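You operate a simulated robot arm through the tools that you are given. There is no shell and no other tool. Be economical: measure what you need, move in short steps, check, and stop when the job is done.

Carry out the task below with a simulated two-armed robot. There is one attempt and no reset: what you move stays moved.

JOB
Take the yellow crayon on the deck of the tyre trolley and put it away on the top of the inspection stand by the console.

Only the result counts: the job must be done as asked and must still hold three seconds after the hand-in. Knocking over, shifting, dropping, spilling or breaking anything else fails it.

ROBOT AND FRAMES
Two 7-joint arms with two-finger parallel grippers on one trunk, on a base that drives. Base frame: it is fixed to the floor where the robot stands at the start and does not move with it; the origin is under the middle of the robot, x ahead of it, y to its left, z up. Lengths are in cm, angles in degrees, forces in N, time in s.
The left shoulder is at the start at [7, 16.3, 107], the right one opposite. With the tool pointing down near the work surface each hand reaches from about 40 to 88 cm from the robot's upright axis, wherever it stands, measured 20 degrees to its own side. Places, roughly: top of the inspection stand by the console [370, -20, 80]. Payload 3.43 kg a hand.
The TCP of each hand is the grasp point between the finger pads, 3.4 cm short of the fingertips. In the tool frame z runs along the fingers and y along their closing line. The gripper opens to 12.8 cm. The fingers are 2.4 cm wide and 1.2 cm thick; the gripper's body (4.8 by 13 cm) begins 9.6 cm behind the TCP.
Orientation is told as [roll, pitch, yaw] about the base's x, y, z axes, in that order, counted from this pose: with the fingers straight down and closing along the base's y, the tool's x points along the base's -x, its y along +y and its z along -z.

CONTROLS
- The arms move only by the tool apply_moves. It takes "left_targets", "right_targets" or both (then of equal length, played together; a hand with none holds still); each is a list of rows, each a list of 3 entries, a list of its own where there are three numbers: the shift along the base's x, y, z in units of 30 mm (1.0 is 30 mm), then the turn, a rotation vector about the base's x, y, z in units of 6 degrees (1.0 is 6 degrees), then the gripper command, from -1 (shut) to 1 (fully open), values between in proportion. In form: [[[tx, ty, tz], [rx, ry, rz], hand], ...]. A call has 1 to 8 rows; each row shifts and turns the commanded pose from where the row before left it. A call with a number of a shift or a turn outside -1 to 1 is refused whole. A row lasts 0.2 s, in which the tool goes at most 5 cm and 8.6 degrees; a call with a longer step from one row to the next is refused whole, and so is a gripper value outside its range. Where a pose cannot be reached the arm comes as near as it can. A force on the tool above 40 N (or 10 N above the force at the start of the call, whichever is more), or a blocked arm, ends the call early, and 0.2 s more pass. The fingers move at their own pace (about 15.3 cm/s each) and stop on an object; they squeeze with about 33 N. The grip force told is the motor's: it shows also when the fingers shut on nothing. Time passes only in rows, and 0.2 s behind the last, so rows that do not move let the fingers close. It gives the time, the measured TCP pose, the force on the tool (base axes), the opening and the grip force at its end, in the units of the frame above (readings bear some noise).
- Cameras (640 x 400 px; columns grow to the right, rows downward): "scene" is now at [13.87, 0.16, 130.26]; the picture's right is [0.02, -1.00, 0.00], its down [-0.54, -0.01, -0.84] and it looks along [0.84, 0.02, -0.54] (base axes); focal length 272 px, centre (320, 200). "left" rides on the left gripper at [7.6, 1.1, -16] in its tool frame; the picture's right is [-0.15, 0.99, 0.00], its down [-0.88, -0.13, -0.46] and it looks along [-0.45, -0.07, 0.89] (tool axes); focal length 234 px, centre (320, 200). "right" rides on the right gripper at [7.6, -1.1, -16] in its tool frame; the picture's right is [0.15, 0.99, 0.00], its down [-0.88, 0.13, -0.46] and it looks along [-0.45, 0.07, 0.89] (tool axes); focal length 234 px, centre (320, 200). There is no depth. A picture from a camera that has moved, and an enlarged one, comes with that camera's place and axes in the base frame and with its lens.
- camera(camera): a new picture of that camera. The clock stands still meanwhile.
- move_column(by): slides the trunk up (or, below 0, down) by that many cm; the arms and the scene camera ride with it, the base frame stays. It gives what a move gives, with no picture.
- drive_base(legs): drives the robot by 1 to 6 legs, each [ahead, left, turn to the left] in cm, cm and degrees, along the robot's own axes; the way and the turn of a leg run together, so that a leg with both is an arc; at most 150 cm and 180 degrees a leg. The arms and the cameras ride along, it lands a little off, and it stops where it bumps. It gives what a move gives.
- turn_head(pan, tilt): turns the head with the scene camera to pan (to the left, within 86 degrees either way) and tilt (down, from -29 to 69), counted from straight ahead of the robot. It gives what a move gives.
- close_up(camera, box): a new picture of the part [left, top, right, bottom] of that camera's present view, enlarged. The clock stands still meanwhile.
- close_job(): hands the job in; it is judged then, once.

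Go step by step. Nothing tells you exact positions but the pictures and the camera data: compare them with the known pose of the tool, close in by small moves and look again before you grip or let go. The budget is 120 turns and 100 pictures, counting those below and the enlarged ones. Unless the task says otherwise, let go and move clear before handing in, and close with one line.

The tools are called after "Call:" as name(argument=value, ...) on one line, values as JSON. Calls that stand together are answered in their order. apply_moves: Moves the arms, as the interface text tells. Its arguments: {"type":"object","properties":{"left_targets":{"type":"array"},"right_targets":{"type":"array"}},"required":[]} The other tools are called the same way: move_column (by) slides the trunk up or down; drive_base (legs) drives the base; turn_head (pan, tilt) turns the head that bears the scene camera; camera (camera) takes a picture; close_up (camera, box) takes an enlarged picture of a part of a camera's view; close_job () hands the job in.

At the start:

```text
time: 0.0
left_eef_pos: [66.86, 27.21, 103.72]
left_orientation: [0.0, 0.0, 0.1]
left_ft_force: [-0.2, -0.3, -0.1]
left_grip_width: 12.81
left_grip_force: 0.0
right_eef_pos: [69.11, -26.15, 92.68]
right_orientation: [0.0, 0.0, 0.0]
right_ft_force: [0.3, 0.2, -0.2]
right_grip_width: 12.79
right_grip_force: 0.2
trunk travel left (down, up): [-55.0, 39.0]
robot x, y, heading: [0.03, 0.04, 0.0]
head pan, tilt: [1.4, 32.9]
```

scene: 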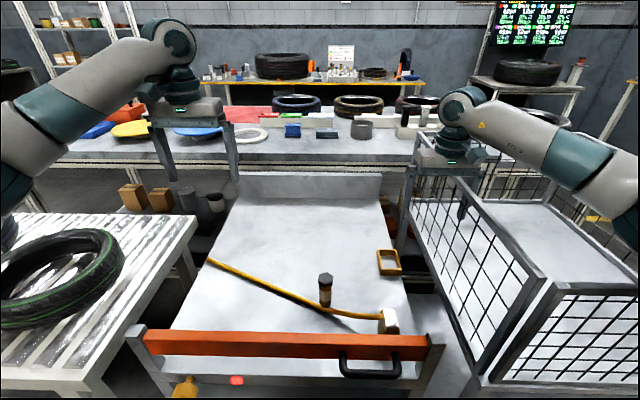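
right: 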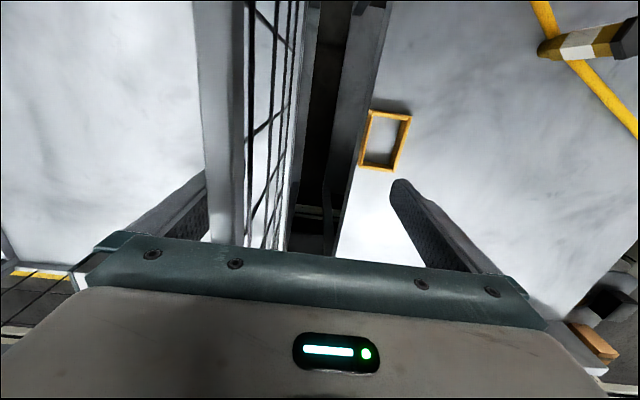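
left: 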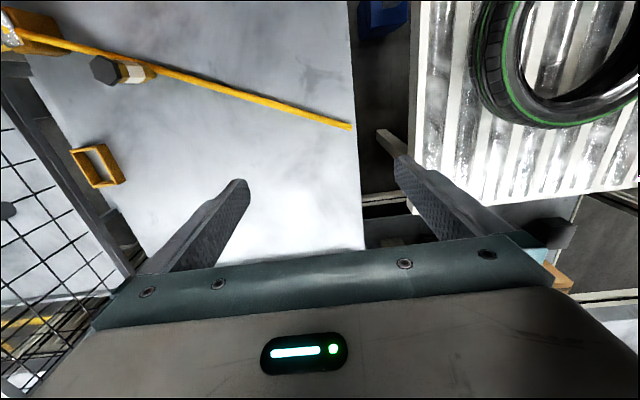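

I see a trolley deck ahead with a long yellow strap-like thing, a short standing capped item and a small yellow frame. I'll enlarge to identify the crayon.

Call:
close_up(camera="scene", box=[200, 230, 440, 380])

Call:
close_up(camera="left", box=[0, 0, 240, 150])

Call:
close_up(camera="scene", box=[400, 0, 640, 150])

```text
2.67 times, centred on (320, 305) of scene
camera zoom: at [13.87, 0.16, 130.26], right [0.02, -1.0, 0.0], down [-0.54, -0.01, -0.84], along [0.84, 0.02, -0.54], focal length 727 px, centre (320, -80)
```

zoom: 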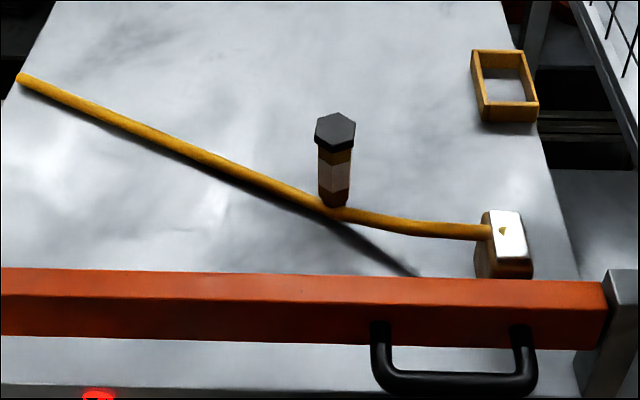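

```text
2.67 times, centred on (120, 75) of left
camera zoom: at [59.21, 28.35, 119.71], right [0.15, 0.99, 0.0], down [0.88, -0.13, 0.46], along [0.45, -0.07, -0.89], focal length 624 px, centre (853, 533)
```

zoom: 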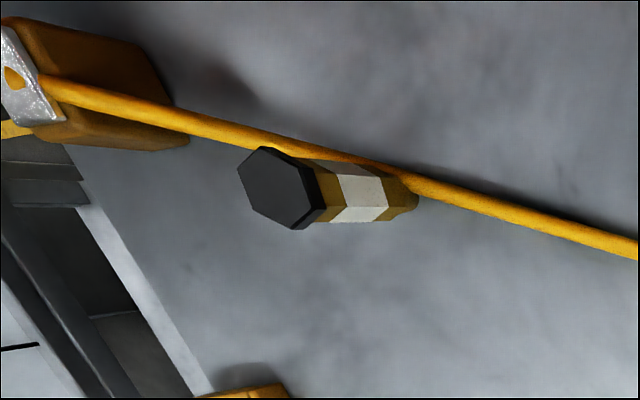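

```text
2.67 times, centred on (520, 75) of scene
camera zoom: at [13.87, 0.16, 130.26], right [0.02, -1.0, 0.0], down [-0.54, -0.01, -0.84], along [0.84, 0.02, -0.54], focal length 727 px, centre (-213, 533)
```

zoom: 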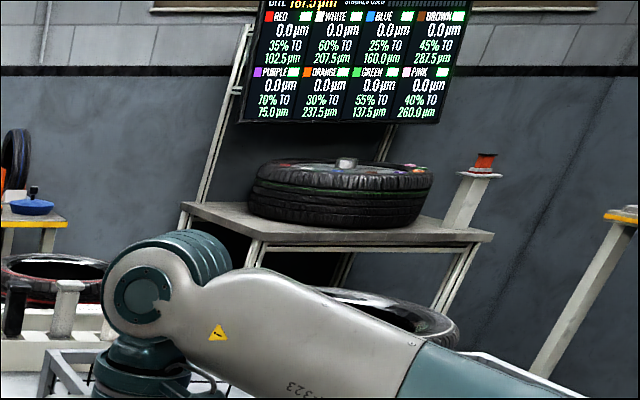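

The crayon seems to be the upright hexagonal yellow stick with a black cap at about (54, 0), from z 74 to 84. I'll look at the far stand and the surroundings before moving.

Call:
close_up(camera="scene", box=[190, 30, 430, 180])

Call:
turn_head(pan=0, tilt=5)

Call:
camera(camera="scene")

```text
2.67 times, centred on (310, 105) of scene
camera zoom: at [13.87, 0.16, 130.26], right [0.02, -1.0, 0.0], down [-0.54, -0.01, -0.84], along [0.84, 0.02, -0.54], focal length 727 px, centre (347, 453)
```

zoom: 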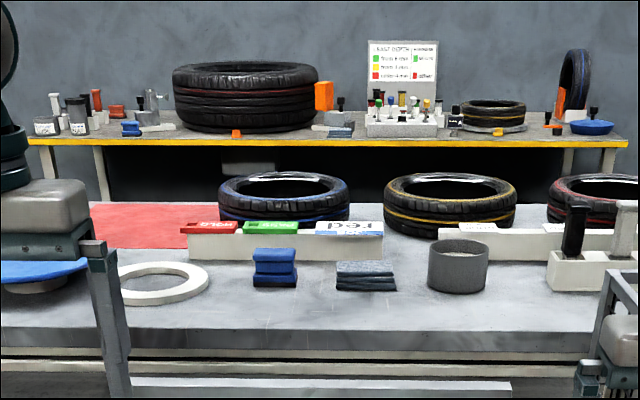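

```text
time: 0.9
left_eef_pos: [66.8, 27.3, 103.73]
left_orientation: [0.0, 0.0, 0.1]
left_ft_force: [0.5, 0.0, 0.0]
left_grip_width: 12.79
left_grip_force: 0.1
right_eef_pos: [68.94, -26.21, 92.75]
right_orientation: [0.1, 0.1, 0.0]
right_ft_force: [-0.1, 0.2, 0.1]
right_grip_width: 12.8
right_grip_force: 0.0
trunk travel left (down, up): [-55.0, 39.0]
robot x, y, heading: [-0.19, -0.04, -0.0]
head pan, tilt: [0.0, 5.0]
```

```text
92 pictures are left
camera scene: at [14.15, -0.06, 134.75], right [0.0, -1.0, 0.0], down [-0.09, 0.0, -1.0], along [1.0, 0.0, -0.09], focal length 272 px, centre (320, 200)
```

scene: 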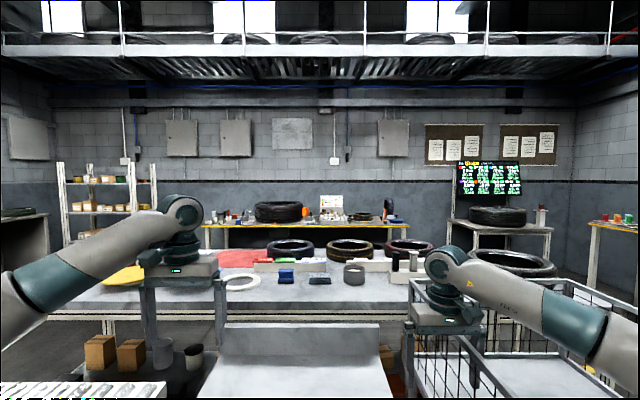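

The crayon comes first: I'll bring the right hand above it at a safe height and look down with the wrist camera.

Call:
turn_head(pan=0, tilt=45)

Call:
apply_moves(right_targets=[[[-0.5, 0.9, 0.4], [0, 0, 0], 1], [[-0.6, 1, 0.4], [0, 0, 0], 1], [[-0.6, 1, 0.3], [0, 0, 0], 1], [[-0.6, 1, 0.2], [0, 0, 0], 1], [[-0.6, 1, 0], [0, 0, 0], 1], [[-0.6, 1, 0], [0, 0, 0], 1], [[-0.6, 1, 0], [0, 0, 0], 1], [[-0.6, 1, 0], [0, 0, 0], 1]])

Call:
camera(camera="right")

Call:
camera(camera="scene")

```text
time: 2.0
left_eef_pos: [66.77, 27.19, 103.7]
left_orientation: [0.0, 0.0, 0.1]
left_ft_force: [-0.2, 0.4, 0.1]
left_grip_width: 12.79
left_grip_force: 0.0
right_eef_pos: [69.13, -26.01, 92.71]
right_orientation: [-0.1, 0.0, 0.0]
right_ft_force: [0.5, 0.5, -0.6]
right_grip_width: 12.8
right_grip_force: 0.1
trunk travel left (down, up): [-55.0, 39.0]
robot x, y, heading: [-0.29, 0.12, -0.0]
head pan, tilt: [0.0, 45.0]
```

```text
time: 2.4
left_eef_pos: [66.89, 27.1, 103.87]
left_orientation: [0.0, 0.0, 0.1]
left_ft_force: [-0.5, 0.3, -1.0]
left_grip_width: 12.78
left_grip_force: 0.0
right_eef_pos: [68.2, -25.02, 93.41]
right_orientation: [-0.5, 0.1, -0.7]
right_ft_force: [3.6, -11.5, -2.4]
right_grip_width: 12.78
right_grip_force: 0.1
trunk travel left (down, up): [-55.0, 39.0]
robot x, y, heading: [-0.23, -0.05, -0.1]
head pan, tilt: [0.0, 45.0]
stopped in row 1 (right hand): the force on the tool passed its limit (the readings are from after the stop); the commanded pose is now the measured one
```

```text
91 pictures are left
camera right: at [60.65, -25.92, 109.45], right [-0.13, 0.99, -0.01], down [0.88, 0.12, 0.45], along [0.45, 0.05, -0.89], focal length 234 px, centre (320, 200)
```

right: 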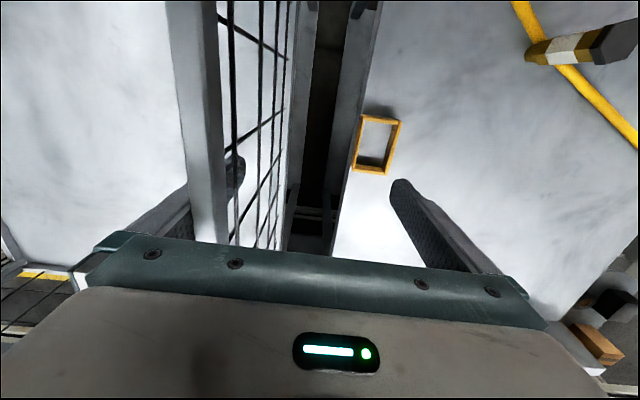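

```text
90 pictures are left
camera scene: at [13.09, -0.13, 128.46], right [0.0, -1.0, 0.0], down [-0.71, 0.0, -0.71], along [0.71, 0.0, -0.71], focal length 272 px, centre (320, 200)
```

scene: 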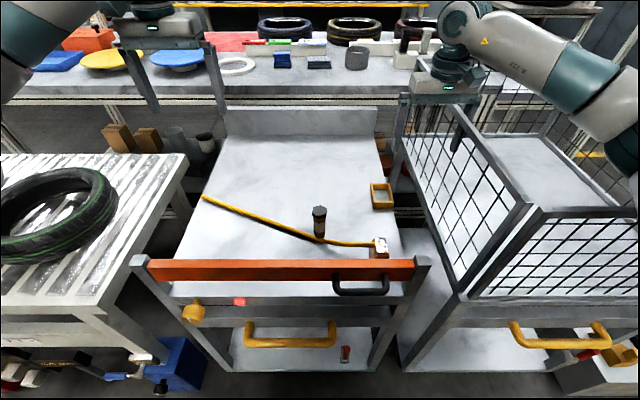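

The right outer finger met the cage rail, so I'll back it off and lift it straight up, and use the free left hand for the crayon.

Call:
apply_moves(right_targets=[[[0.25, -0.35, 0], [0, 0, 0], 1], [[0, 0, 0.5], [0, 0, 0], 1], [[0, 0, 1], [0, 0, 0], 1], [[0, 0, 1], [0, 0, 0], 1], [[0, 0, 1], [0, 0, 0], 1], [[0, 0, 1], [0, 0, 0], 1], [[0, 0, 1], [0, 0, 0], 1]])

Call:
apply_moves(left_targets=[[[-0.4, -0.8, 0], [0, 0, 0], 1], [[-0.5, -1, 0], [0, 0, 0], 1], [[-0.5, -1, 0], [0, 0, 0], 1], [[-0.5, -1, 0], [0, 0, 0], 1], [[-0.5, -1, -0.3], [0, 0, 0], 1], [[-0.5, -1, -0.5], [0, 0, 0], 1], [[-0.5, -1, -0.5], [0, 0, 0], 1], [[-0.3, -0.8, -0.5], [0, 0, 0], 1]])

Call:
camera(camera="left")

Call:
camera(camera="scene")

```text
time: 4.0
left_eef_pos: [66.73, 27.29, 103.76]
left_orientation: [0.0, 0.0, 0.1]
left_ft_force: [-0.2, 0.5, 0.1]
left_grip_width: 12.8
left_grip_force: 0.0
right_eef_pos: [68.96, -25.68, 110.07]
right_orientation: [-0.5, 0.0, -0.6]
right_ft_force: [0.0, 0.1, -0.2]
right_grip_width: 12.83
right_grip_force: 0.1
trunk travel left (down, up): [-55.0, 39.0]
robot x, y, heading: [0.13, -0.09, -0.2]
head pan, tilt: [0.0, 45.0]
```

```text
time: 5.8
left_eef_pos: [55.77, 4.3, 98.34]
left_orientation: [0.0, 0.0, 0.0]
left_ft_force: [-0.1, -0.6, 0.0]
left_grip_width: 12.8
left_grip_force: 0.2
right_eef_pos: [68.95, -25.86, 109.77]
right_orientation: [-0.4, 0.1, -0.8]
right_ft_force: [0.2, 0.1, -0.8]
right_grip_width: 12.79
right_grip_force: 0.2
trunk travel left (down, up): [-55.0, 39.0]
robot x, y, heading: [0.03, 0.15, 0.2]
head pan, tilt: [0.0, 45.0]
```

```text
89 pictures are left
camera left: at [48.14, 5.45, 114.44], right [0.14, 0.99, 0.0], down [0.88, -0.13, 0.46], along [0.45, -0.07, -0.89], focal length 234 px, centre (320, 200)
```

left: 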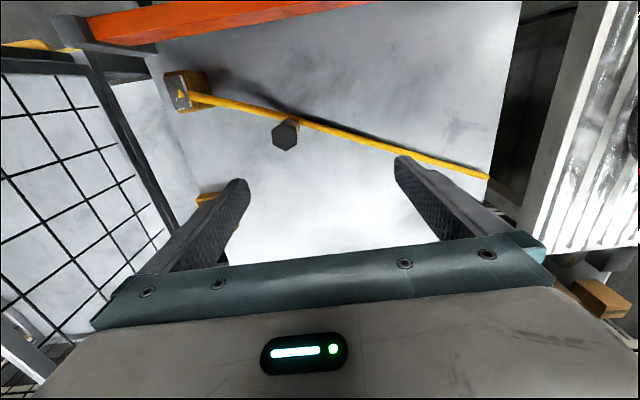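

```text
88 pictures are left
camera scene: at [13.12, -0.14, 128.45], right [0.0, -1.0, 0.0], down [-0.71, 0.0, -0.71], along [0.71, 0.0, -0.71], focal length 272 px, centre (320, 200)
```

scene: 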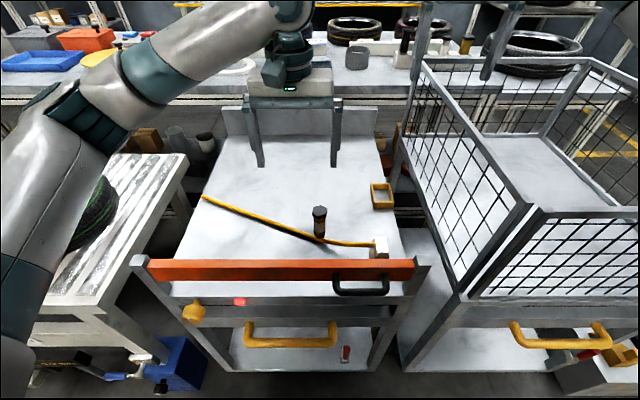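

The crayon cap is at about (53.9, 0). I'll enlarge it to see how its hexagon faces lie.

Call:
close_up(camera="left", box=[245, 110, 325, 160])

Call:
close_up(camera="scene", box=[280, 195, 360, 245])

```text
8.00 times, centred on (285, 135) of left
camera zoom: at [48.14, 5.45, 114.44], right [0.14, 0.99, 0.0], down [0.88, -0.13, 0.46], along [0.45, -0.07, -0.89], focal length 1873 px, centre (600, 720)
```

zoom: 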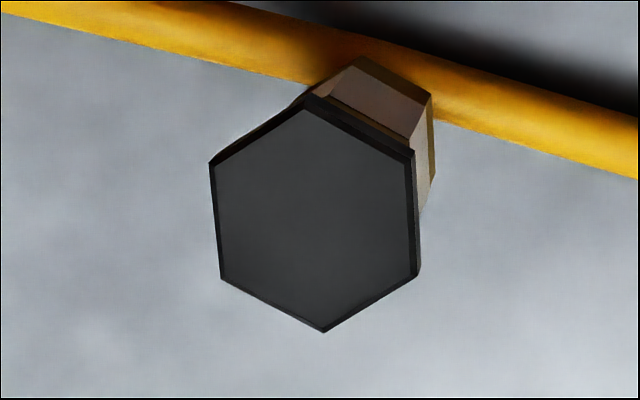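

```text
8.00 times, centred on (320, 220) of scene
camera zoom: at [13.12, -0.14, 128.45], right [0.0, -1.0, 0.0], down [-0.71, 0.0, -0.71], along [0.71, 0.0, -0.71], focal length 2180 px, centre (320, 40)
```

zoom: 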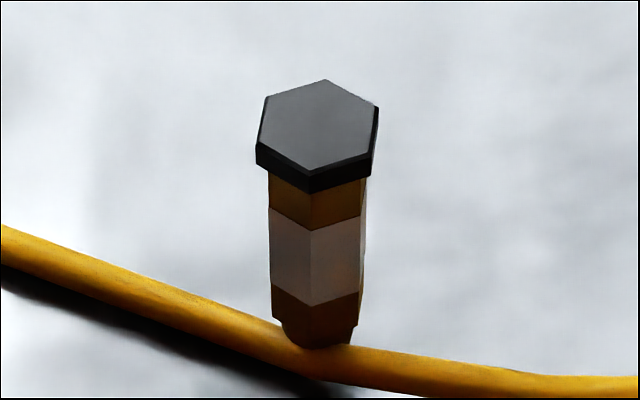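

The flats face roughly along y, turned about 7° clockwise. I'll centre over the crayon with a small yaw, still above it, and check.

Call:
apply_moves(left_targets=[[[-0.3, -0.7, -0.5], [0, 0, -0.5], 1], [[-0.3, -0.7, -0.5], [0, 0, -0.5], 1], [[0, 0, -0.8], [0, 0, -0.1], 1], [[0, 0, 0], [0, 0, 0], 1]])

Call:
camera(camera="left")

Call:
camera(camera="scene")

```text
time: 6.8
left_eef_pos: [53.74, 0.1, 92.88]
left_orientation: [0.0, 0.0, -6.6]
left_ft_force: [0.4, -1.2, -0.7]
left_grip_width: 12.81
left_grip_force: 0.0
right_eef_pos: [68.95, -25.75, 109.89]
right_orientation: [-0.4, 0.1, -0.7]
right_ft_force: [0.3, 0.8, -0.3]
right_grip_width: 12.81
right_grip_force: 0.0
trunk travel left (down, up): [-55.0, 39.0]
robot x, y, heading: [-0.21, -0.18, -0.4]
head pan, tilt: [0.0, 45.0]
```

```text
85 pictures are left
camera left: at [46.35, 2.08, 108.96], right [0.26, 0.97, 0.0], down [0.86, -0.23, 0.46], along [0.44, -0.12, -0.89], focal length 234 px, centre (320, 200)
```

left: 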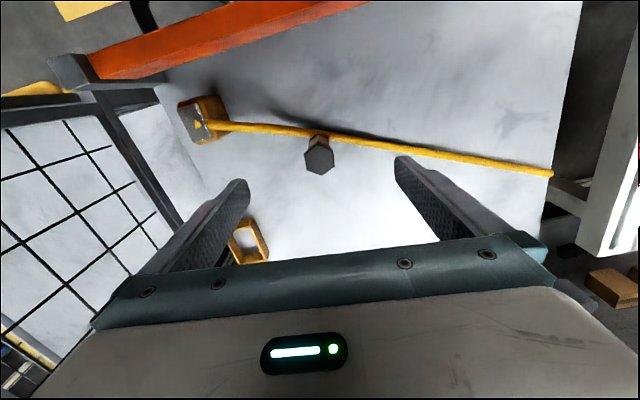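

```text
84 pictures are left
camera scene: at [13.06, -0.13, 128.46], right [0.0, -1.0, 0.0], down [-0.71, 0.0, -0.71], along [0.71, 0.0, -0.71], focal length 272 px, centre (320, 200)
```

scene: 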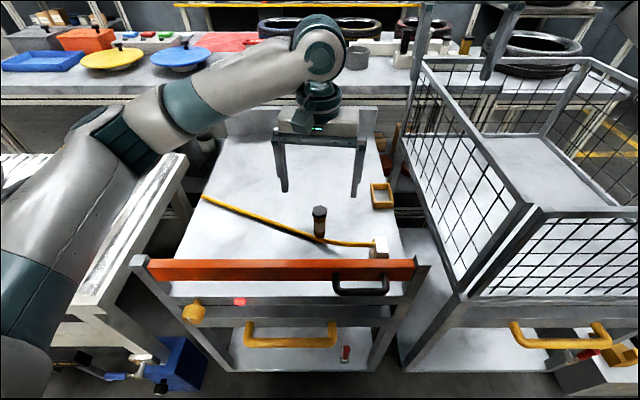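

Centred. I'll lower so the pads are at the cap, then check before closing.

Call:
apply_moves(left_targets=[[[0, 0, -1], [0, 0, 0], 1], [[0, 0, -1], [0, 0, 0], 1], [[0, 0, -1], [0, 0, 0], 1], [[0, 0, -0.6], [0, 0, 0], 1], [[0, 0, 0], [0, 0, 0], 1]])

Call:
close_up(camera="scene", box=[240, 150, 400, 250])

Call:
camera(camera="left")

```text
time: 8.0
left_eef_pos: [53.89, 0.22, 82.11]
left_orientation: [0.1, 0.1, -6.4]
left_ft_force: [-0.2, -0.2, -0.5]
left_grip_width: 12.78
left_grip_force: 0.1
right_eef_pos: [68.86, -25.81, 109.94]
right_orientation: [-0.4, 0.1, -0.7]
right_ft_force: [-1.0, -0.1, 0.1]
right_grip_width: 12.79
right_grip_force: 0.1
trunk travel left (down, up): [-55.0, 39.0]
robot x, y, heading: [-0.27, -0.15, -0.1]
head pan, tilt: [0.0, 45.0]
```

```text
4.00 times, centred on (320, 200) of scene
camera zoom: at [13.08, -0.09, 128.46], right [0.0, -1.0, 0.0], down [-0.71, 0.0, -0.71], along [0.71, 0.0, -0.71], focal length 1090 px, centre (320, 200)
```

zoom: 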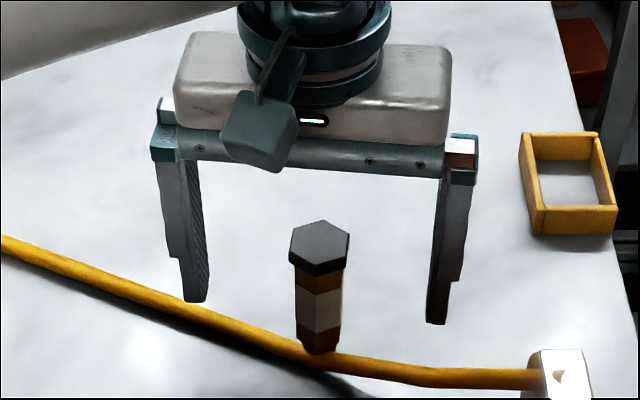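

```text
82 pictures are left
camera left: at [46.52, 2.21, 98.16], right [0.26, 0.97, 0.0], down [0.86, -0.23, 0.46], along [0.44, -0.12, -0.89], focal length 234 px, centre (320, 200)
```

left: 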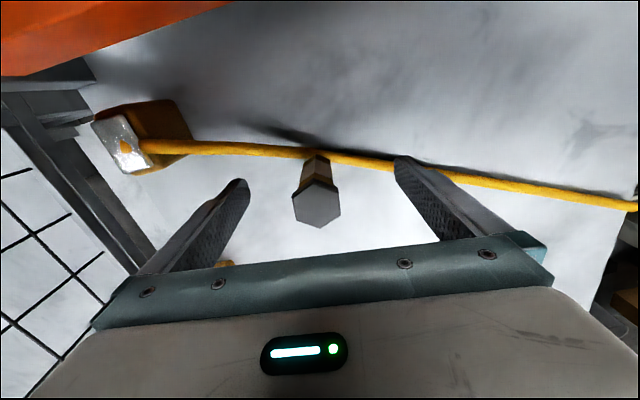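

Aligned to within 2–3 mm. I'll nudge in y and close in stages to be gentle.

Call:
apply_moves(left_targets=[[[0, -0.08, 0], [0, 0, 0], 0.4], [[0, 0, 0], [0, 0, 0], 0], [[0, 0, 0], [0, 0, 0], -0.3], [[0, 0, 0], [0, 0, 0], -0.3]])

Call:
close_up(camera="left", box=[240, 140, 400, 240])

```text
time: 9.0
left_eef_pos: [53.9, 0.08, 82.1]
left_orientation: [0.0, 0.0, -6.5]
left_ft_force: [0.1, 0.7, 0.0]
left_grip_width: 4.48
left_grip_force: 0.0
right_eef_pos: [68.9, -25.78, 109.89]
right_orientation: [-0.5, 0.2, -0.7]
right_ft_force: [-0.1, -0.7, 0.5]
right_grip_width: 12.8
right_grip_force: 0.1
trunk travel left (down, up): [-55.0, 39.0]
robot x, y, heading: [-0.09, 0.07, -0.0]
head pan, tilt: [0.0, 45.0]
```

```text
4.00 times, centred on (320, 190) of left
camera zoom: at [46.55, 1.99, 98.14], right [0.26, 0.97, 0.0], down [0.86, -0.23, 0.46], along [0.44, -0.12, -0.89], focal length 937 px, centre (320, 240)
```

zoom: 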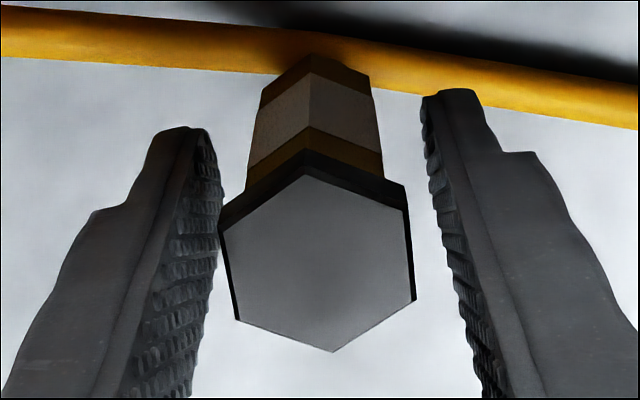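

The crayon sits about 3 mm toward the -y finger, so I'll shift that way and then close.

Call:
apply_moves(left_targets=[[[0, -0.09, 0], [0, 0, -0.3], -0.35], [[0, 0, 0], [0, 0, -0.3], -0.45], [[0, 0, 0], [0, 0, 0], -0.55], [[0, 0, 0], [0, 0, 0], -0.75], [[0, 0, 0], [0, 0, 0], -1], [[0, 0, 0], [0, 0, 0], -1]])

Call:
close_up(camera="left", box=[240, 140, 400, 240])

Call:
close_up(camera="scene", box=[240, 150, 400, 250])

```text
time: 10.4
left_eef_pos: [53.97, -0.35, 82.2]
left_orientation: [0.1, -0.1, -10.1]
left_ft_force: [0.9, 0.8, 4.1]
left_grip_width: 3.58
left_grip_force: 32.9
right_eef_pos: [68.81, -25.85, 110.01]
right_orientation: [-0.5, 0.2, -0.7]
right_ft_force: [0.4, 0.1, -0.6]
right_grip_width: 12.79
right_grip_force: 0.1
trunk travel left (down, up): [-55.0, 39.0]
robot x, y, heading: [-0.16, 0.14, -0.0]
head pan, tilt: [0.0, 45.0]
```

```text
4.00 times, centred on (320, 190) of left
camera zoom: at [46.61, 2.15, 98.12], right [0.32, 0.95, 0.0], down [0.84, -0.28, 0.46], along [0.43, -0.15, -0.89], focal length 937 px, centre (320, 240)
```

zoom: 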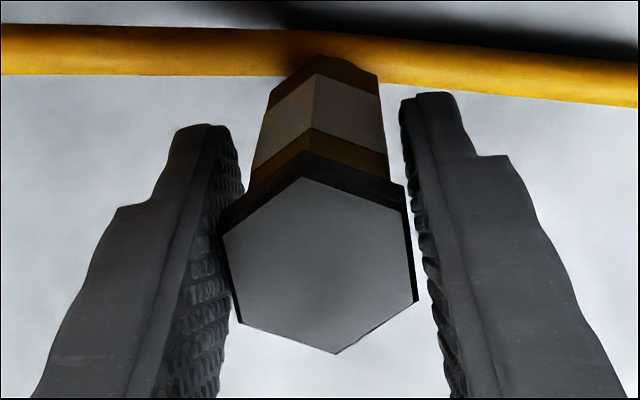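

```text
4.00 times, centred on (320, 200) of scene
camera zoom: at [13.06, -0.07, 128.46], right [0.0, -1.0, 0.0], down [-0.71, 0.0, -0.71], along [0.71, 0.0, -0.71], focal length 1090 px, centre (320, 200)
```

zoom: 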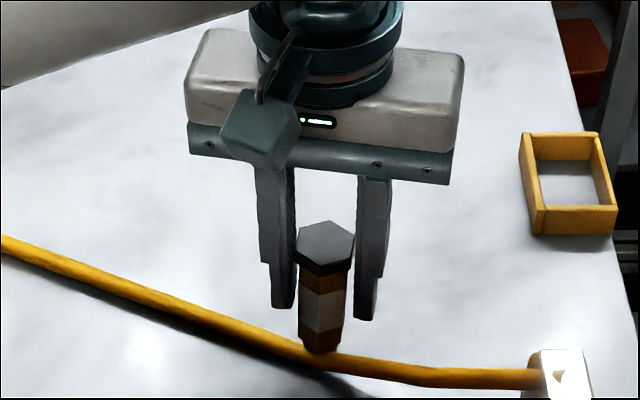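

The grip holds at 3.6 cm and 33 N. I'll lift slightly and check that the hose stays put.

Call:
apply_moves(left_targets=[[[0, 0, 0.3], [0, 0, 0], -1], [[0, 0, 0.5], [0, 0, 0], -1], [[0, 0, 0.5], [0, 0, 0], -1], [[0, 0, 0], [0, 0, 0], -1]])

Call:
camera(camera="scene")

Call:
close_up(camera="scene", box=[240, 150, 400, 250])

```text
time: 11.4
left_eef_pos: [53.89, -0.37, 86.03]
left_orientation: [0.0, 0.0, -10.1]
left_ft_force: [-0.7, 0.3, -0.6]
left_grip_width: 3.56
left_grip_force: 33.3
right_eef_pos: [68.91, -25.92, 109.79]
right_orientation: [-0.5, 0.1, -0.7]
right_ft_force: [0.1, 0.2, -0.4]
right_grip_width: 12.78
right_grip_force: 0.2
trunk travel left (down, up): [-55.0, 39.0]
robot x, y, heading: [-0.03, -0.12, -0.0]
head pan, tilt: [0.0, 45.0]
```

```text
78 pictures are left
camera scene: at [13.1, -0.08, 128.45], right [0.0, -1.0, 0.0], down [-0.71, 0.0, -0.71], along [0.71, 0.0, -0.71], focal length 272 px, centre (320, 200)
```

scene: 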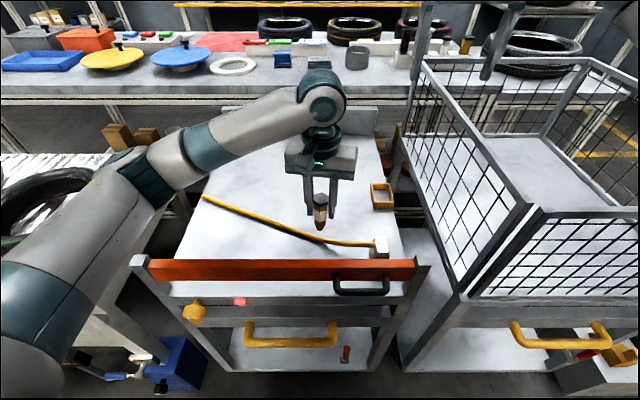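

```text
4.00 times, centred on (320, 200) of scene
camera zoom: at [13.1, -0.08, 128.45], right [0.0, -1.0, 0.0], down [-0.71, 0.0, -0.71], along [0.71, 0.0, -0.71], focal length 1090 px, centre (320, 200)
```

zoom: 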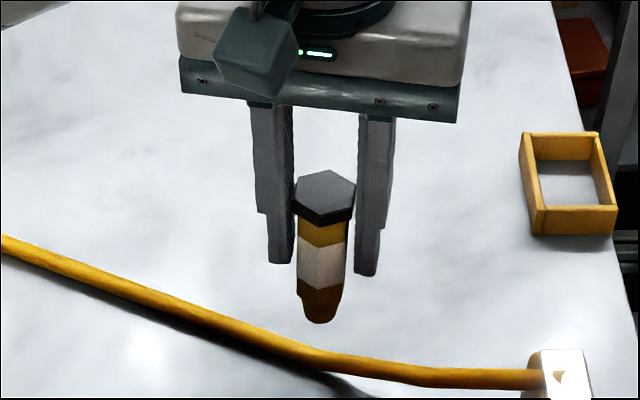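

The crayon is lifted cleanly and the hose didn't move. I'll raise the hand further, then survey the driving route.

Call:
apply_moves(left_targets=[[[0, 0, 1], [0, 0, 0], -1], [[0, 0.3, 1], [0, 0, 0], -1], [[0, 0.3, 1], [0, 0, 0], -1], [[0, 0.4, 1], [0, 0, 0], -1], [[0, 0.4, 1], [0, 0, 0], -1], [[0, 0.4, 1], [0, 0, 0], -1], [[0, 0.4, 1], [0, 0, 0], -1], [[0, 0, 1], [0, 0, 0], -1]])

Call:
turn_head(pan=-60, tilt=25)

Call:
camera(camera="scene")

Call:
turn_head(pan=60, tilt=25)

Call:
camera(camera="scene")

```text
time: 13.2
left_eef_pos: [53.98, 6.14, 110.27]
left_orientation: [0.1, 0.0, -10.1]
left_ft_force: [-1.2, -0.1, -0.7]
left_grip_width: 3.57
left_grip_force: 33.3
right_eef_pos: [68.92, -25.87, 109.93]
right_orientation: [-0.4, 0.0, -0.7]
right_ft_force: [0.6, -0.7, 0.0]
right_grip_width: 12.83
right_grip_force: 0.1
trunk travel left (down, up): [-55.0, 39.0]
robot x, y, heading: [-0.04, 0.07, 0.0]
head pan, tilt: [0.0, 45.0]
```

```text
time: 14.5
left_eef_pos: [54.07, 6.11, 110.13]
left_orientation: [0.0, 0.0, -10.2]
left_ft_force: [-0.2, -0.3, -0.4]
left_grip_width: 3.57
left_grip_force: 33.3
right_eef_pos: [68.91, -25.64, 109.91]
right_orientation: [-0.5, 0.1, -0.8]
right_ft_force: [-0.8, -0.2, -0.7]
right_grip_width: 12.82
right_grip_force: 0.1
trunk travel left (down, up): [-55.0, 39.0]
robot x, y, heading: [-0.08, 0.05, 0.0]
head pan, tilt: [-60.0, 25.0]
```

```text
76 pictures are left
camera scene: at [9.57, -8.06, 131.51], right [-0.87, -0.5, 0.0], down [-0.21, 0.37, -0.91], along [0.45, -0.78, -0.42], focal length 272 px, centre (320, 200)
```

scene: 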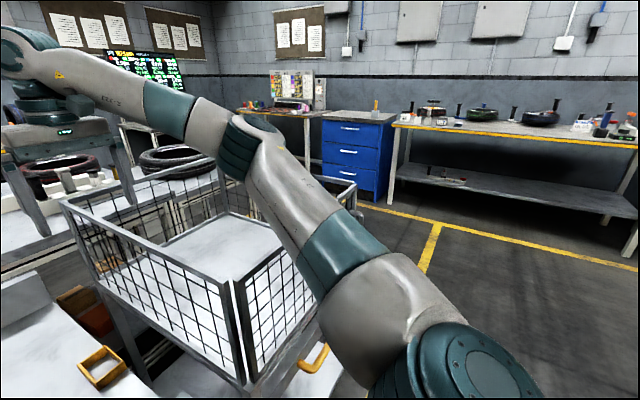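

```text
time: 16.5
left_eef_pos: [54.09, 6.2, 110.09]
left_orientation: [-0.1, 0.0, -10.1]
left_ft_force: [0.3, -1.1, -0.9]
left_grip_width: 3.57
left_grip_force: 32.7
right_eef_pos: [68.92, -25.92, 109.86]
right_orientation: [-0.4, 0.1, -0.8]
right_ft_force: [0.0, 0.0, -0.1]
right_grip_width: 12.8
right_grip_force: 0.0
trunk travel left (down, up): [-55.0, 39.0]
robot x, y, heading: [0.27, -0.04, -0.2]
head pan, tilt: [60.0, 25.0]
```

```text
75 pictures are left
camera scene: at [9.58, 7.9, 131.52], right [0.87, -0.5, 0.0], down [-0.21, -0.37, -0.91], along [0.45, 0.78, -0.42], focal length 272 px, centre (320, 200)
```

scene: 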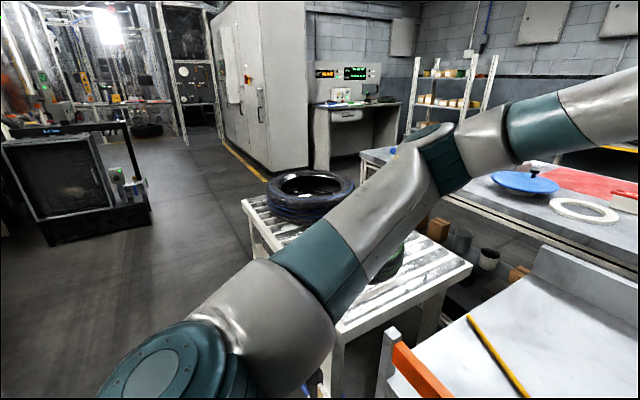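

I'll raise the trunk for clearance and look straight to the right at the floor I mean to cross.

Call:
move_column(by=15)

Call:
turn_head(pan=-86, tilt=35)

Call:
camera(camera="scene")

Call:
turn_head(pan=-35, tilt=15)

Call:
camera(camera="scene")

```text
time: 18.2
left_eef_pos: [54.03, 6.25, 125.08]
left_orientation: [0.0, 0.0, -10.1]
left_ft_force: [0.5, 0.6, -0.6]
left_grip_width: 3.56
left_grip_force: 33.1
right_eef_pos: [69.0, -25.78, 124.88]
right_orientation: [-0.5, 0.1, -0.7]
right_ft_force: [0.7, -0.6, -0.4]
right_grip_width: 12.78
right_grip_force: 0.1
trunk travel left (down, up): [-70.0, 24.0]
robot x, y, heading: [0.17, 0.07, -0.1]
head pan, tilt: [60.0, 25.0]
```

```text
time: 20.5
left_eef_pos: [54.01, 6.14, 125.18]
left_orientation: [0.0, 0.0, -10.0]
left_ft_force: [-0.6, 0.3, 0.2]
left_grip_width: 3.54
left_grip_force: 33.6
right_eef_pos: [68.96, -25.75, 124.87]
right_orientation: [-0.6, 0.1, -0.7]
right_ft_force: [-0.3, 1.0, 0.1]
right_grip_width: 12.78
right_grip_force: 0.0
trunk travel left (down, up): [-70.0, 24.0]
robot x, y, heading: [0.17, -0.01, -0.0]
head pan, tilt: [-85.9, 35.0]
```

```text
74 pictures are left
camera scene: at [5.59, -8.86, 144.94], right [-1.0, -0.07, 0.0], down [-0.04, 0.57, -0.82], along [0.06, -0.82, -0.57], focal length 272 px, centre (320, 200)
```

scene: 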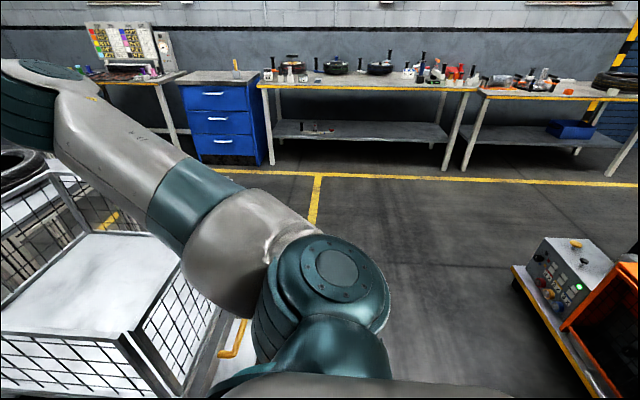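

```text
time: 21.7
left_eef_pos: [54.02, 6.12, 125.15]
left_orientation: [0.0, 0.0, -10.0]
left_ft_force: [0.1, 0.9, -1.7]
left_grip_width: 3.55
left_grip_force: 33.2
right_eef_pos: [68.88, -25.94, 124.78]
right_orientation: [-0.5, 0.2, -0.6]
right_ft_force: [0.1, 0.4, 0.2]
right_grip_width: 12.82
right_grip_force: 0.1
trunk travel left (down, up): [-70.0, 24.0]
robot x, y, heading: [0.29, 0.04, -0.4]
head pan, tilt: [-35.0, 15.0]
```

```text
73 pictures are left
camera scene: at [12.61, -5.45, 148.13], right [-0.57, -0.82, 0.0], down [-0.21, 0.15, -0.97], along [0.79, -0.56, -0.26], focal length 272 px, centre (320, 200)
```

scene: 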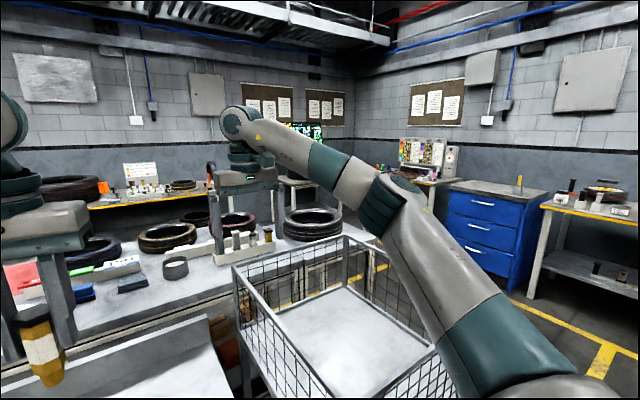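

The floor to the right is open, with an orange machine behind at x ≈ -92. I'll back up 15 cm, slide right and look up the aisle.

Call:
drive_base(legs=[[-15, 0, 0], [0, -145, 0]])

Call:
turn_head(pan=0, tilt=20)

Call:
camera(camera="scene")

```text
time: 29.9
left_eef_pos: [39.57, -137.3, 125.13]
left_orientation: [0.0, 0.0, -9.5]
left_ft_force: [0.3, 0.3, -0.9]
left_grip_width: 3.55
left_grip_force: 33.3
right_eef_pos: [54.79, -169.11, 124.98]
right_orientation: [-0.5, 0.1, -0.1]
right_ft_force: [0.3, -0.5, 0.3]
right_grip_width: 12.77
right_grip_force: 0.1
trunk travel left (down, up): [-70.0, 24.0]
robot x, y, heading: [-14.43, -143.77, 0.4]
head pan, tilt: [-35.0, 15.0]
```

```text
time: 30.9
left_eef_pos: [39.57, -137.27, 125.29]
left_orientation: [0.0, 0.0, -9.5]
left_ft_force: [-0.1, 0.1, -0.6]
left_grip_width: 3.53
left_grip_force: 32.7
right_eef_pos: [54.81, -169.05, 124.8]
right_orientation: [-0.4, 0.1, 0.0]
right_ft_force: [-0.8, 0.5, -0.2]
right_grip_width: 12.8
right_grip_force: 0.1
trunk travel left (down, up): [-70.0, 24.0]
robot x, y, heading: [-14.28, -143.98, 0.6]
head pan, tilt: [0.0, 20.0]
```

```text
72 pictures are left
camera scene: at [-0.18, -143.91, 147.32], right [0.01, -1.0, 0.0], down [-0.34, 0.0, -0.94], along [0.94, 0.01, -0.34], focal length 272 px, centre (320, 200)
```

scene: 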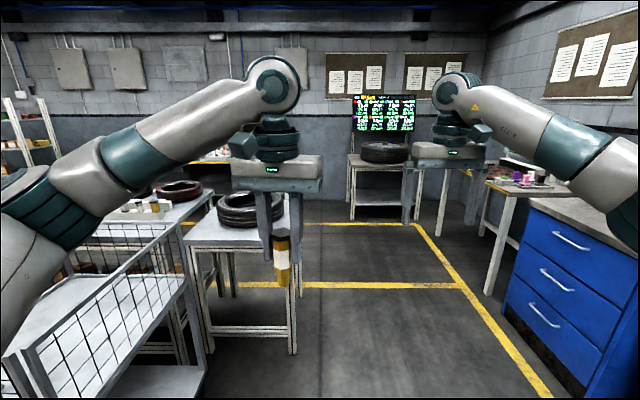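

The aisle ahead is open between y ≈ -123 and -281. I'll drive up its middle partway and look again.

Call:
drive_base(legs=[[10, -52, 0], [145, 0, 0], [70, 0, 0]])

Call:
turn_head(pan=55, tilt=22)

Call:
camera(camera="scene")

Call:
turn_head(pan=0, tilt=22)

Call:
camera(camera="scene")

```text
time: 44.3
left_eef_pos: [266.67, -191.89, 125.15]
left_orientation: [0.0, 0.0, -10.6]
left_ft_force: [-1.0, -0.2, -0.3]
left_grip_width: 3.58
left_grip_force: 32.9
right_eef_pos: [281.23, -224.14, 124.93]
right_orientation: [-0.5, 0.0, -1.0]
right_ft_force: [-0.5, -0.4, 0.3]
right_grip_width: 12.81
right_grip_force: 0.1
trunk travel left (down, up): [-70.0, 24.0]
robot x, y, heading: [212.51, -197.61, -0.6]
head pan, tilt: [0.0, 20.0]
```

```text
time: 45.5
left_eef_pos: [266.74, -191.9, 125.09]
left_orientation: [0.0, 0.1, -10.7]
left_ft_force: [-0.1, 0.7, -0.7]
left_grip_width: 3.57
left_grip_force: 33.1
right_eef_pos: [281.27, -224.14, 124.96]
right_orientation: [-0.5, 0.1, -1.1]
right_ft_force: [-0.8, -0.5, -0.7]
right_grip_width: 12.79
right_grip_force: 0.1
trunk travel left (down, up): [-70.0, 24.0]
robot x, y, heading: [212.51, -197.56, -0.5]
head pan, tilt: [55.0, 22.0]
```

```text
71 pictures are left
camera scene: at [222.99, -190.26, 147.0], right [0.81, -0.58, 0.0], down [-0.22, -0.3, -0.93], along [0.54, 0.75, -0.37], focal length 272 px, centre (320, 200)
```

scene: 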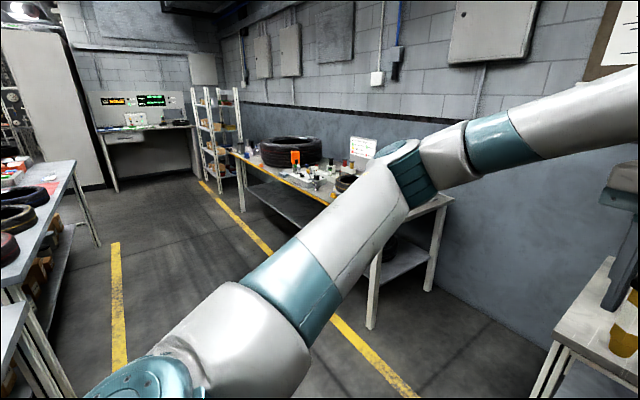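

```text
time: 46.7
left_eef_pos: [266.72, -192.05, 125.2]
left_orientation: [0.1, 0.0, -10.6]
left_ft_force: [0.2, -0.1, -0.4]
left_grip_width: 3.58
left_grip_force: 32.9
right_eef_pos: [281.33, -224.05, 125.0]
right_orientation: [-0.4, 0.1, -1.1]
right_ft_force: [-0.8, -0.3, 0.0]
right_grip_width: 12.8
right_grip_force: 0.0
trunk travel left (down, up): [-70.0, 24.0]
robot x, y, heading: [212.65, -197.74, -0.4]
head pan, tilt: [0.0, 22.0]
```

```text
70 pictures are left
camera scene: at [226.85, -197.89, 147.0], right [-0.01, -1.0, 0.0], down [-0.37, 0.0, -0.93], along [0.93, -0.01, -0.37], focal length 272 px, centre (320, 200)
```

scene: 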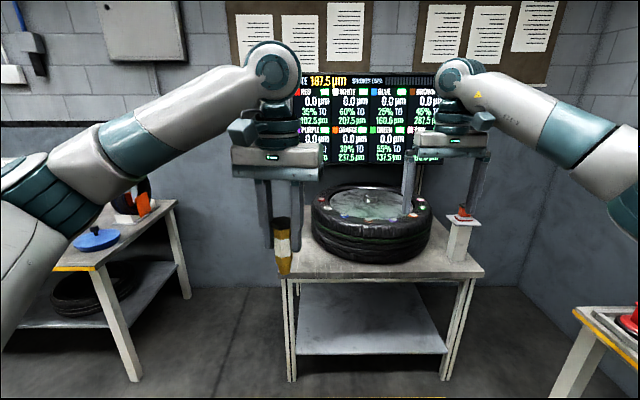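

The yellow-edged bench spans roughly x 322–390 and y -92 to +140, which covers the stated place. The aisle in front (x 177–322) is wide enough, so I'll slide left along it and look at the bench.

Call:
drive_base(legs=[[28, 0, 0], [0, 145, 0], [0, 33, 0]])

Call:
turn_head(pan=0, tilt=30)

Call:
camera(camera="scene")

```text
time: 57.5
left_eef_pos: [299.17, -11.2, 125.17]
left_orientation: [0.1, -0.1, -12.3]
left_ft_force: [0.4, -0.4, -0.5]
left_grip_width: 3.55
left_grip_force: 33.1
right_eef_pos: [312.96, -43.86, 124.91]
right_orientation: [-0.5, 0.1, -2.7]
right_ft_force: [-0.6, -0.2, 0.4]
right_grip_width: 12.79
right_grip_force: 0.0
trunk travel left (down, up): [-70.0, 24.0]
robot x, y, heading: [245.07, -15.61, -2.0]
head pan, tilt: [0.0, 22.0]
```

```text
time: 58.1
left_eef_pos: [299.25, -11.05, 125.07]
left_orientation: [0.0, -0.1, -12.2]
left_ft_force: [-0.3, 0.2, -0.6]
left_grip_width: 3.55
left_grip_force: 32.9
right_eef_pos: [312.91, -43.62, 124.86]
right_orientation: [-0.5, 0.1, -2.8]
right_ft_force: [-0.1, 0.2, 0.6]
right_grip_width: 12.82
right_grip_force: 0.2
trunk travel left (down, up): [-70.0, 24.0]
robot x, y, heading: [244.86, -15.13, -2.4]
head pan, tilt: [0.0, 30.0]
```

```text
69 pictures are left
camera scene: at [258.92, -15.91, 145.72], right [-0.04, -1.0, 0.0], down [-0.5, 0.02, -0.87], along [0.87, -0.03, -0.5], focal length 272 px, centre (320, 200)
```

scene: 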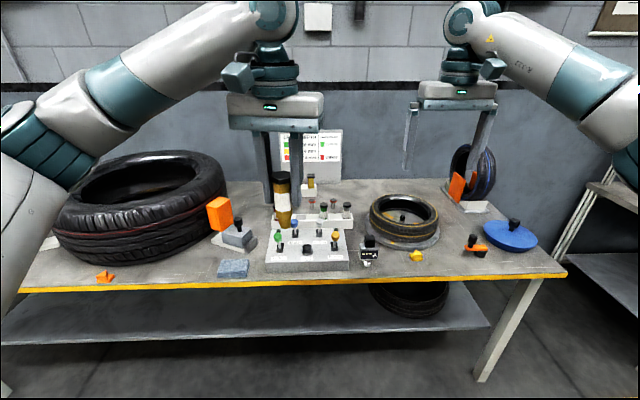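

The bench carries a white panel with coloured knobs, which may be the console, plus a tyre on a disc and other items. I'll enlarge them.

Call:
close_up(camera="scene", box=[200, 130, 360, 290])

Call:
close_up(camera="scene", box=[340, 130, 560, 280])

Call:
camera(camera="right")

Call:
camera(camera="left")

```text
2.50 times, centred on (280, 210) of scene
camera zoom: at [258.92, -15.91, 145.72], right [-0.04, -1.0, 0.0], down [-0.5, 0.02, -0.87], along [0.87, -0.03, -0.5], focal length 681 px, centre (420, 175)
```

zoom: 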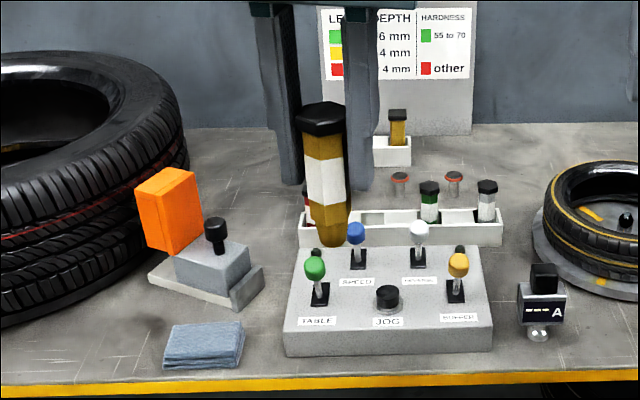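

```text
2.67 times, centred on (450, 205) of scene
camera zoom: at [258.92, -15.91, 145.72], right [-0.04, -1.0, 0.0], down [-0.5, 0.02, -0.87], along [0.87, -0.03, -0.5], focal length 727 px, centre (-27, 187)
```

zoom: 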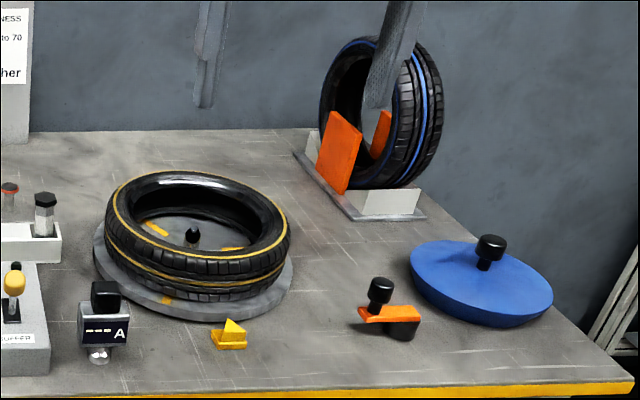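

```text
66 pictures are left
camera right: at [305.33, -44.19, 140.94], right [-0.1, 1.0, -0.01], down [0.89, 0.09, 0.45], along [0.45, 0.04, -0.89], focal length 234 px, centre (320, 200)
```

right: 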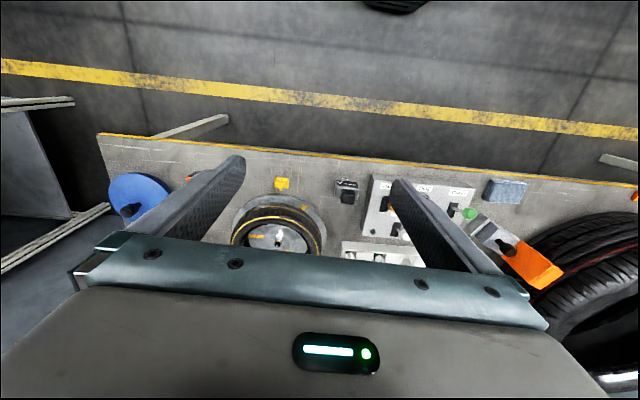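

```text
65 pictures are left
camera left: at [291.9, -8.38, 141.14], right [0.35, 0.94, 0.0], down [0.83, -0.31, 0.46], along [0.43, -0.16, -0.89], focal length 234 px, centre (320, 200)
```

left: 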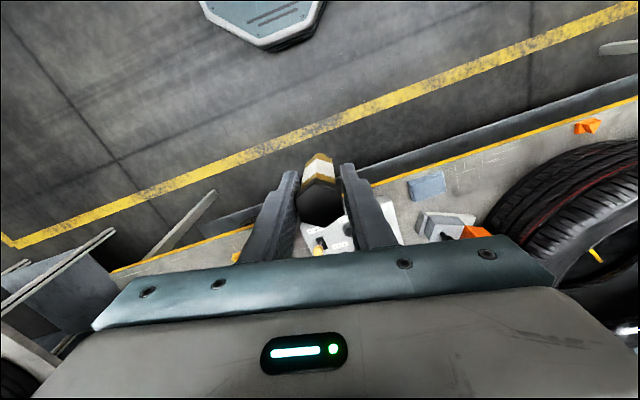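

The bench is the inspection stand, with the knob console and a crayon rack on it. There's bare surface just behind and left of the console at about (369, 5), so I'll drive closer.

Call:
drive_base(legs=[[36, 4, 2.2]])

Call:
turn_head(pan=5, tilt=40)

Call:
camera(camera="scene")

Call:
camera(camera="left")

```text
time: 60.5
left_eef_pos: [335.32, -5.85, 125.03]
left_orientation: [0.0, 0.0, -10.1]
left_ft_force: [0.0, -0.5, -0.3]
left_grip_width: 3.54
left_grip_force: 33.2
right_eef_pos: [350.24, -37.88, 124.93]
right_orientation: [-0.4, 0.1, -0.6]
right_ft_force: [-1.4, 0.2, 0.1]
right_grip_width: 12.82
right_grip_force: 0.1
trunk travel left (down, up): [-70.0, 24.0]
robot x, y, heading: [281.24, -12.23, -0.0]
head pan, tilt: [0.0, 30.0]
```

```text
time: 61.2
left_eef_pos: [335.46, -5.72, 125.24]
left_orientation: [0.0, -0.1, -10.1]
left_ft_force: [-0.2, -0.2, -0.9]
left_grip_width: 3.53
left_grip_force: 33.2
right_eef_pos: [350.34, -37.67, 124.78]
right_orientation: [-0.4, 0.0, -0.6]
right_ft_force: [0.2, 0.7, 0.6]
right_grip_width: 12.8
right_grip_force: 0.1
trunk travel left (down, up): [-70.0, 24.0]
robot x, y, heading: [281.33, -12.05, 0.2]
head pan, tilt: [5.0, 40.0]
```

```text
64 pictures are left
camera scene: at [294.84, -11.34, 144.18], right [0.09, -1.0, 0.0], down [-0.64, -0.06, -0.77], along [0.76, 0.07, -0.64], focal length 272 px, centre (320, 200)
```

scene: 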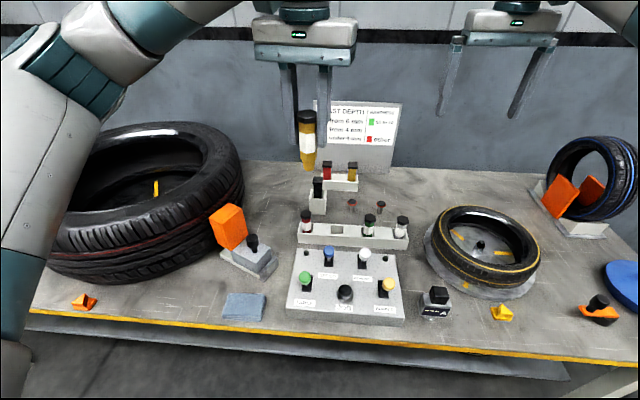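

```text
63 pictures are left
camera left: at [328.1, -3.32, 141.12], right [0.32, 0.95, 0.0], down [0.84, -0.28, 0.46], along [0.43, -0.14, -0.89], focal length 234 px, centre (320, 200)
```

left: 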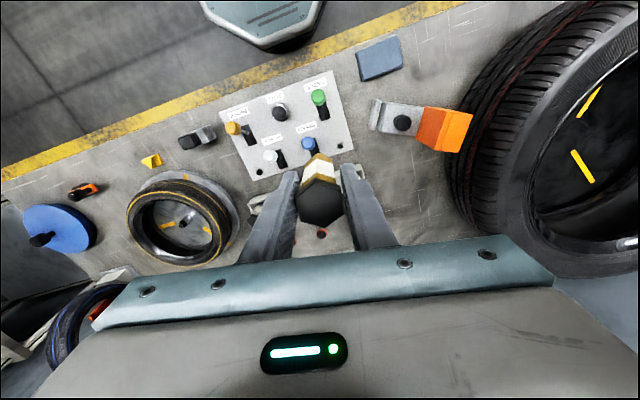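

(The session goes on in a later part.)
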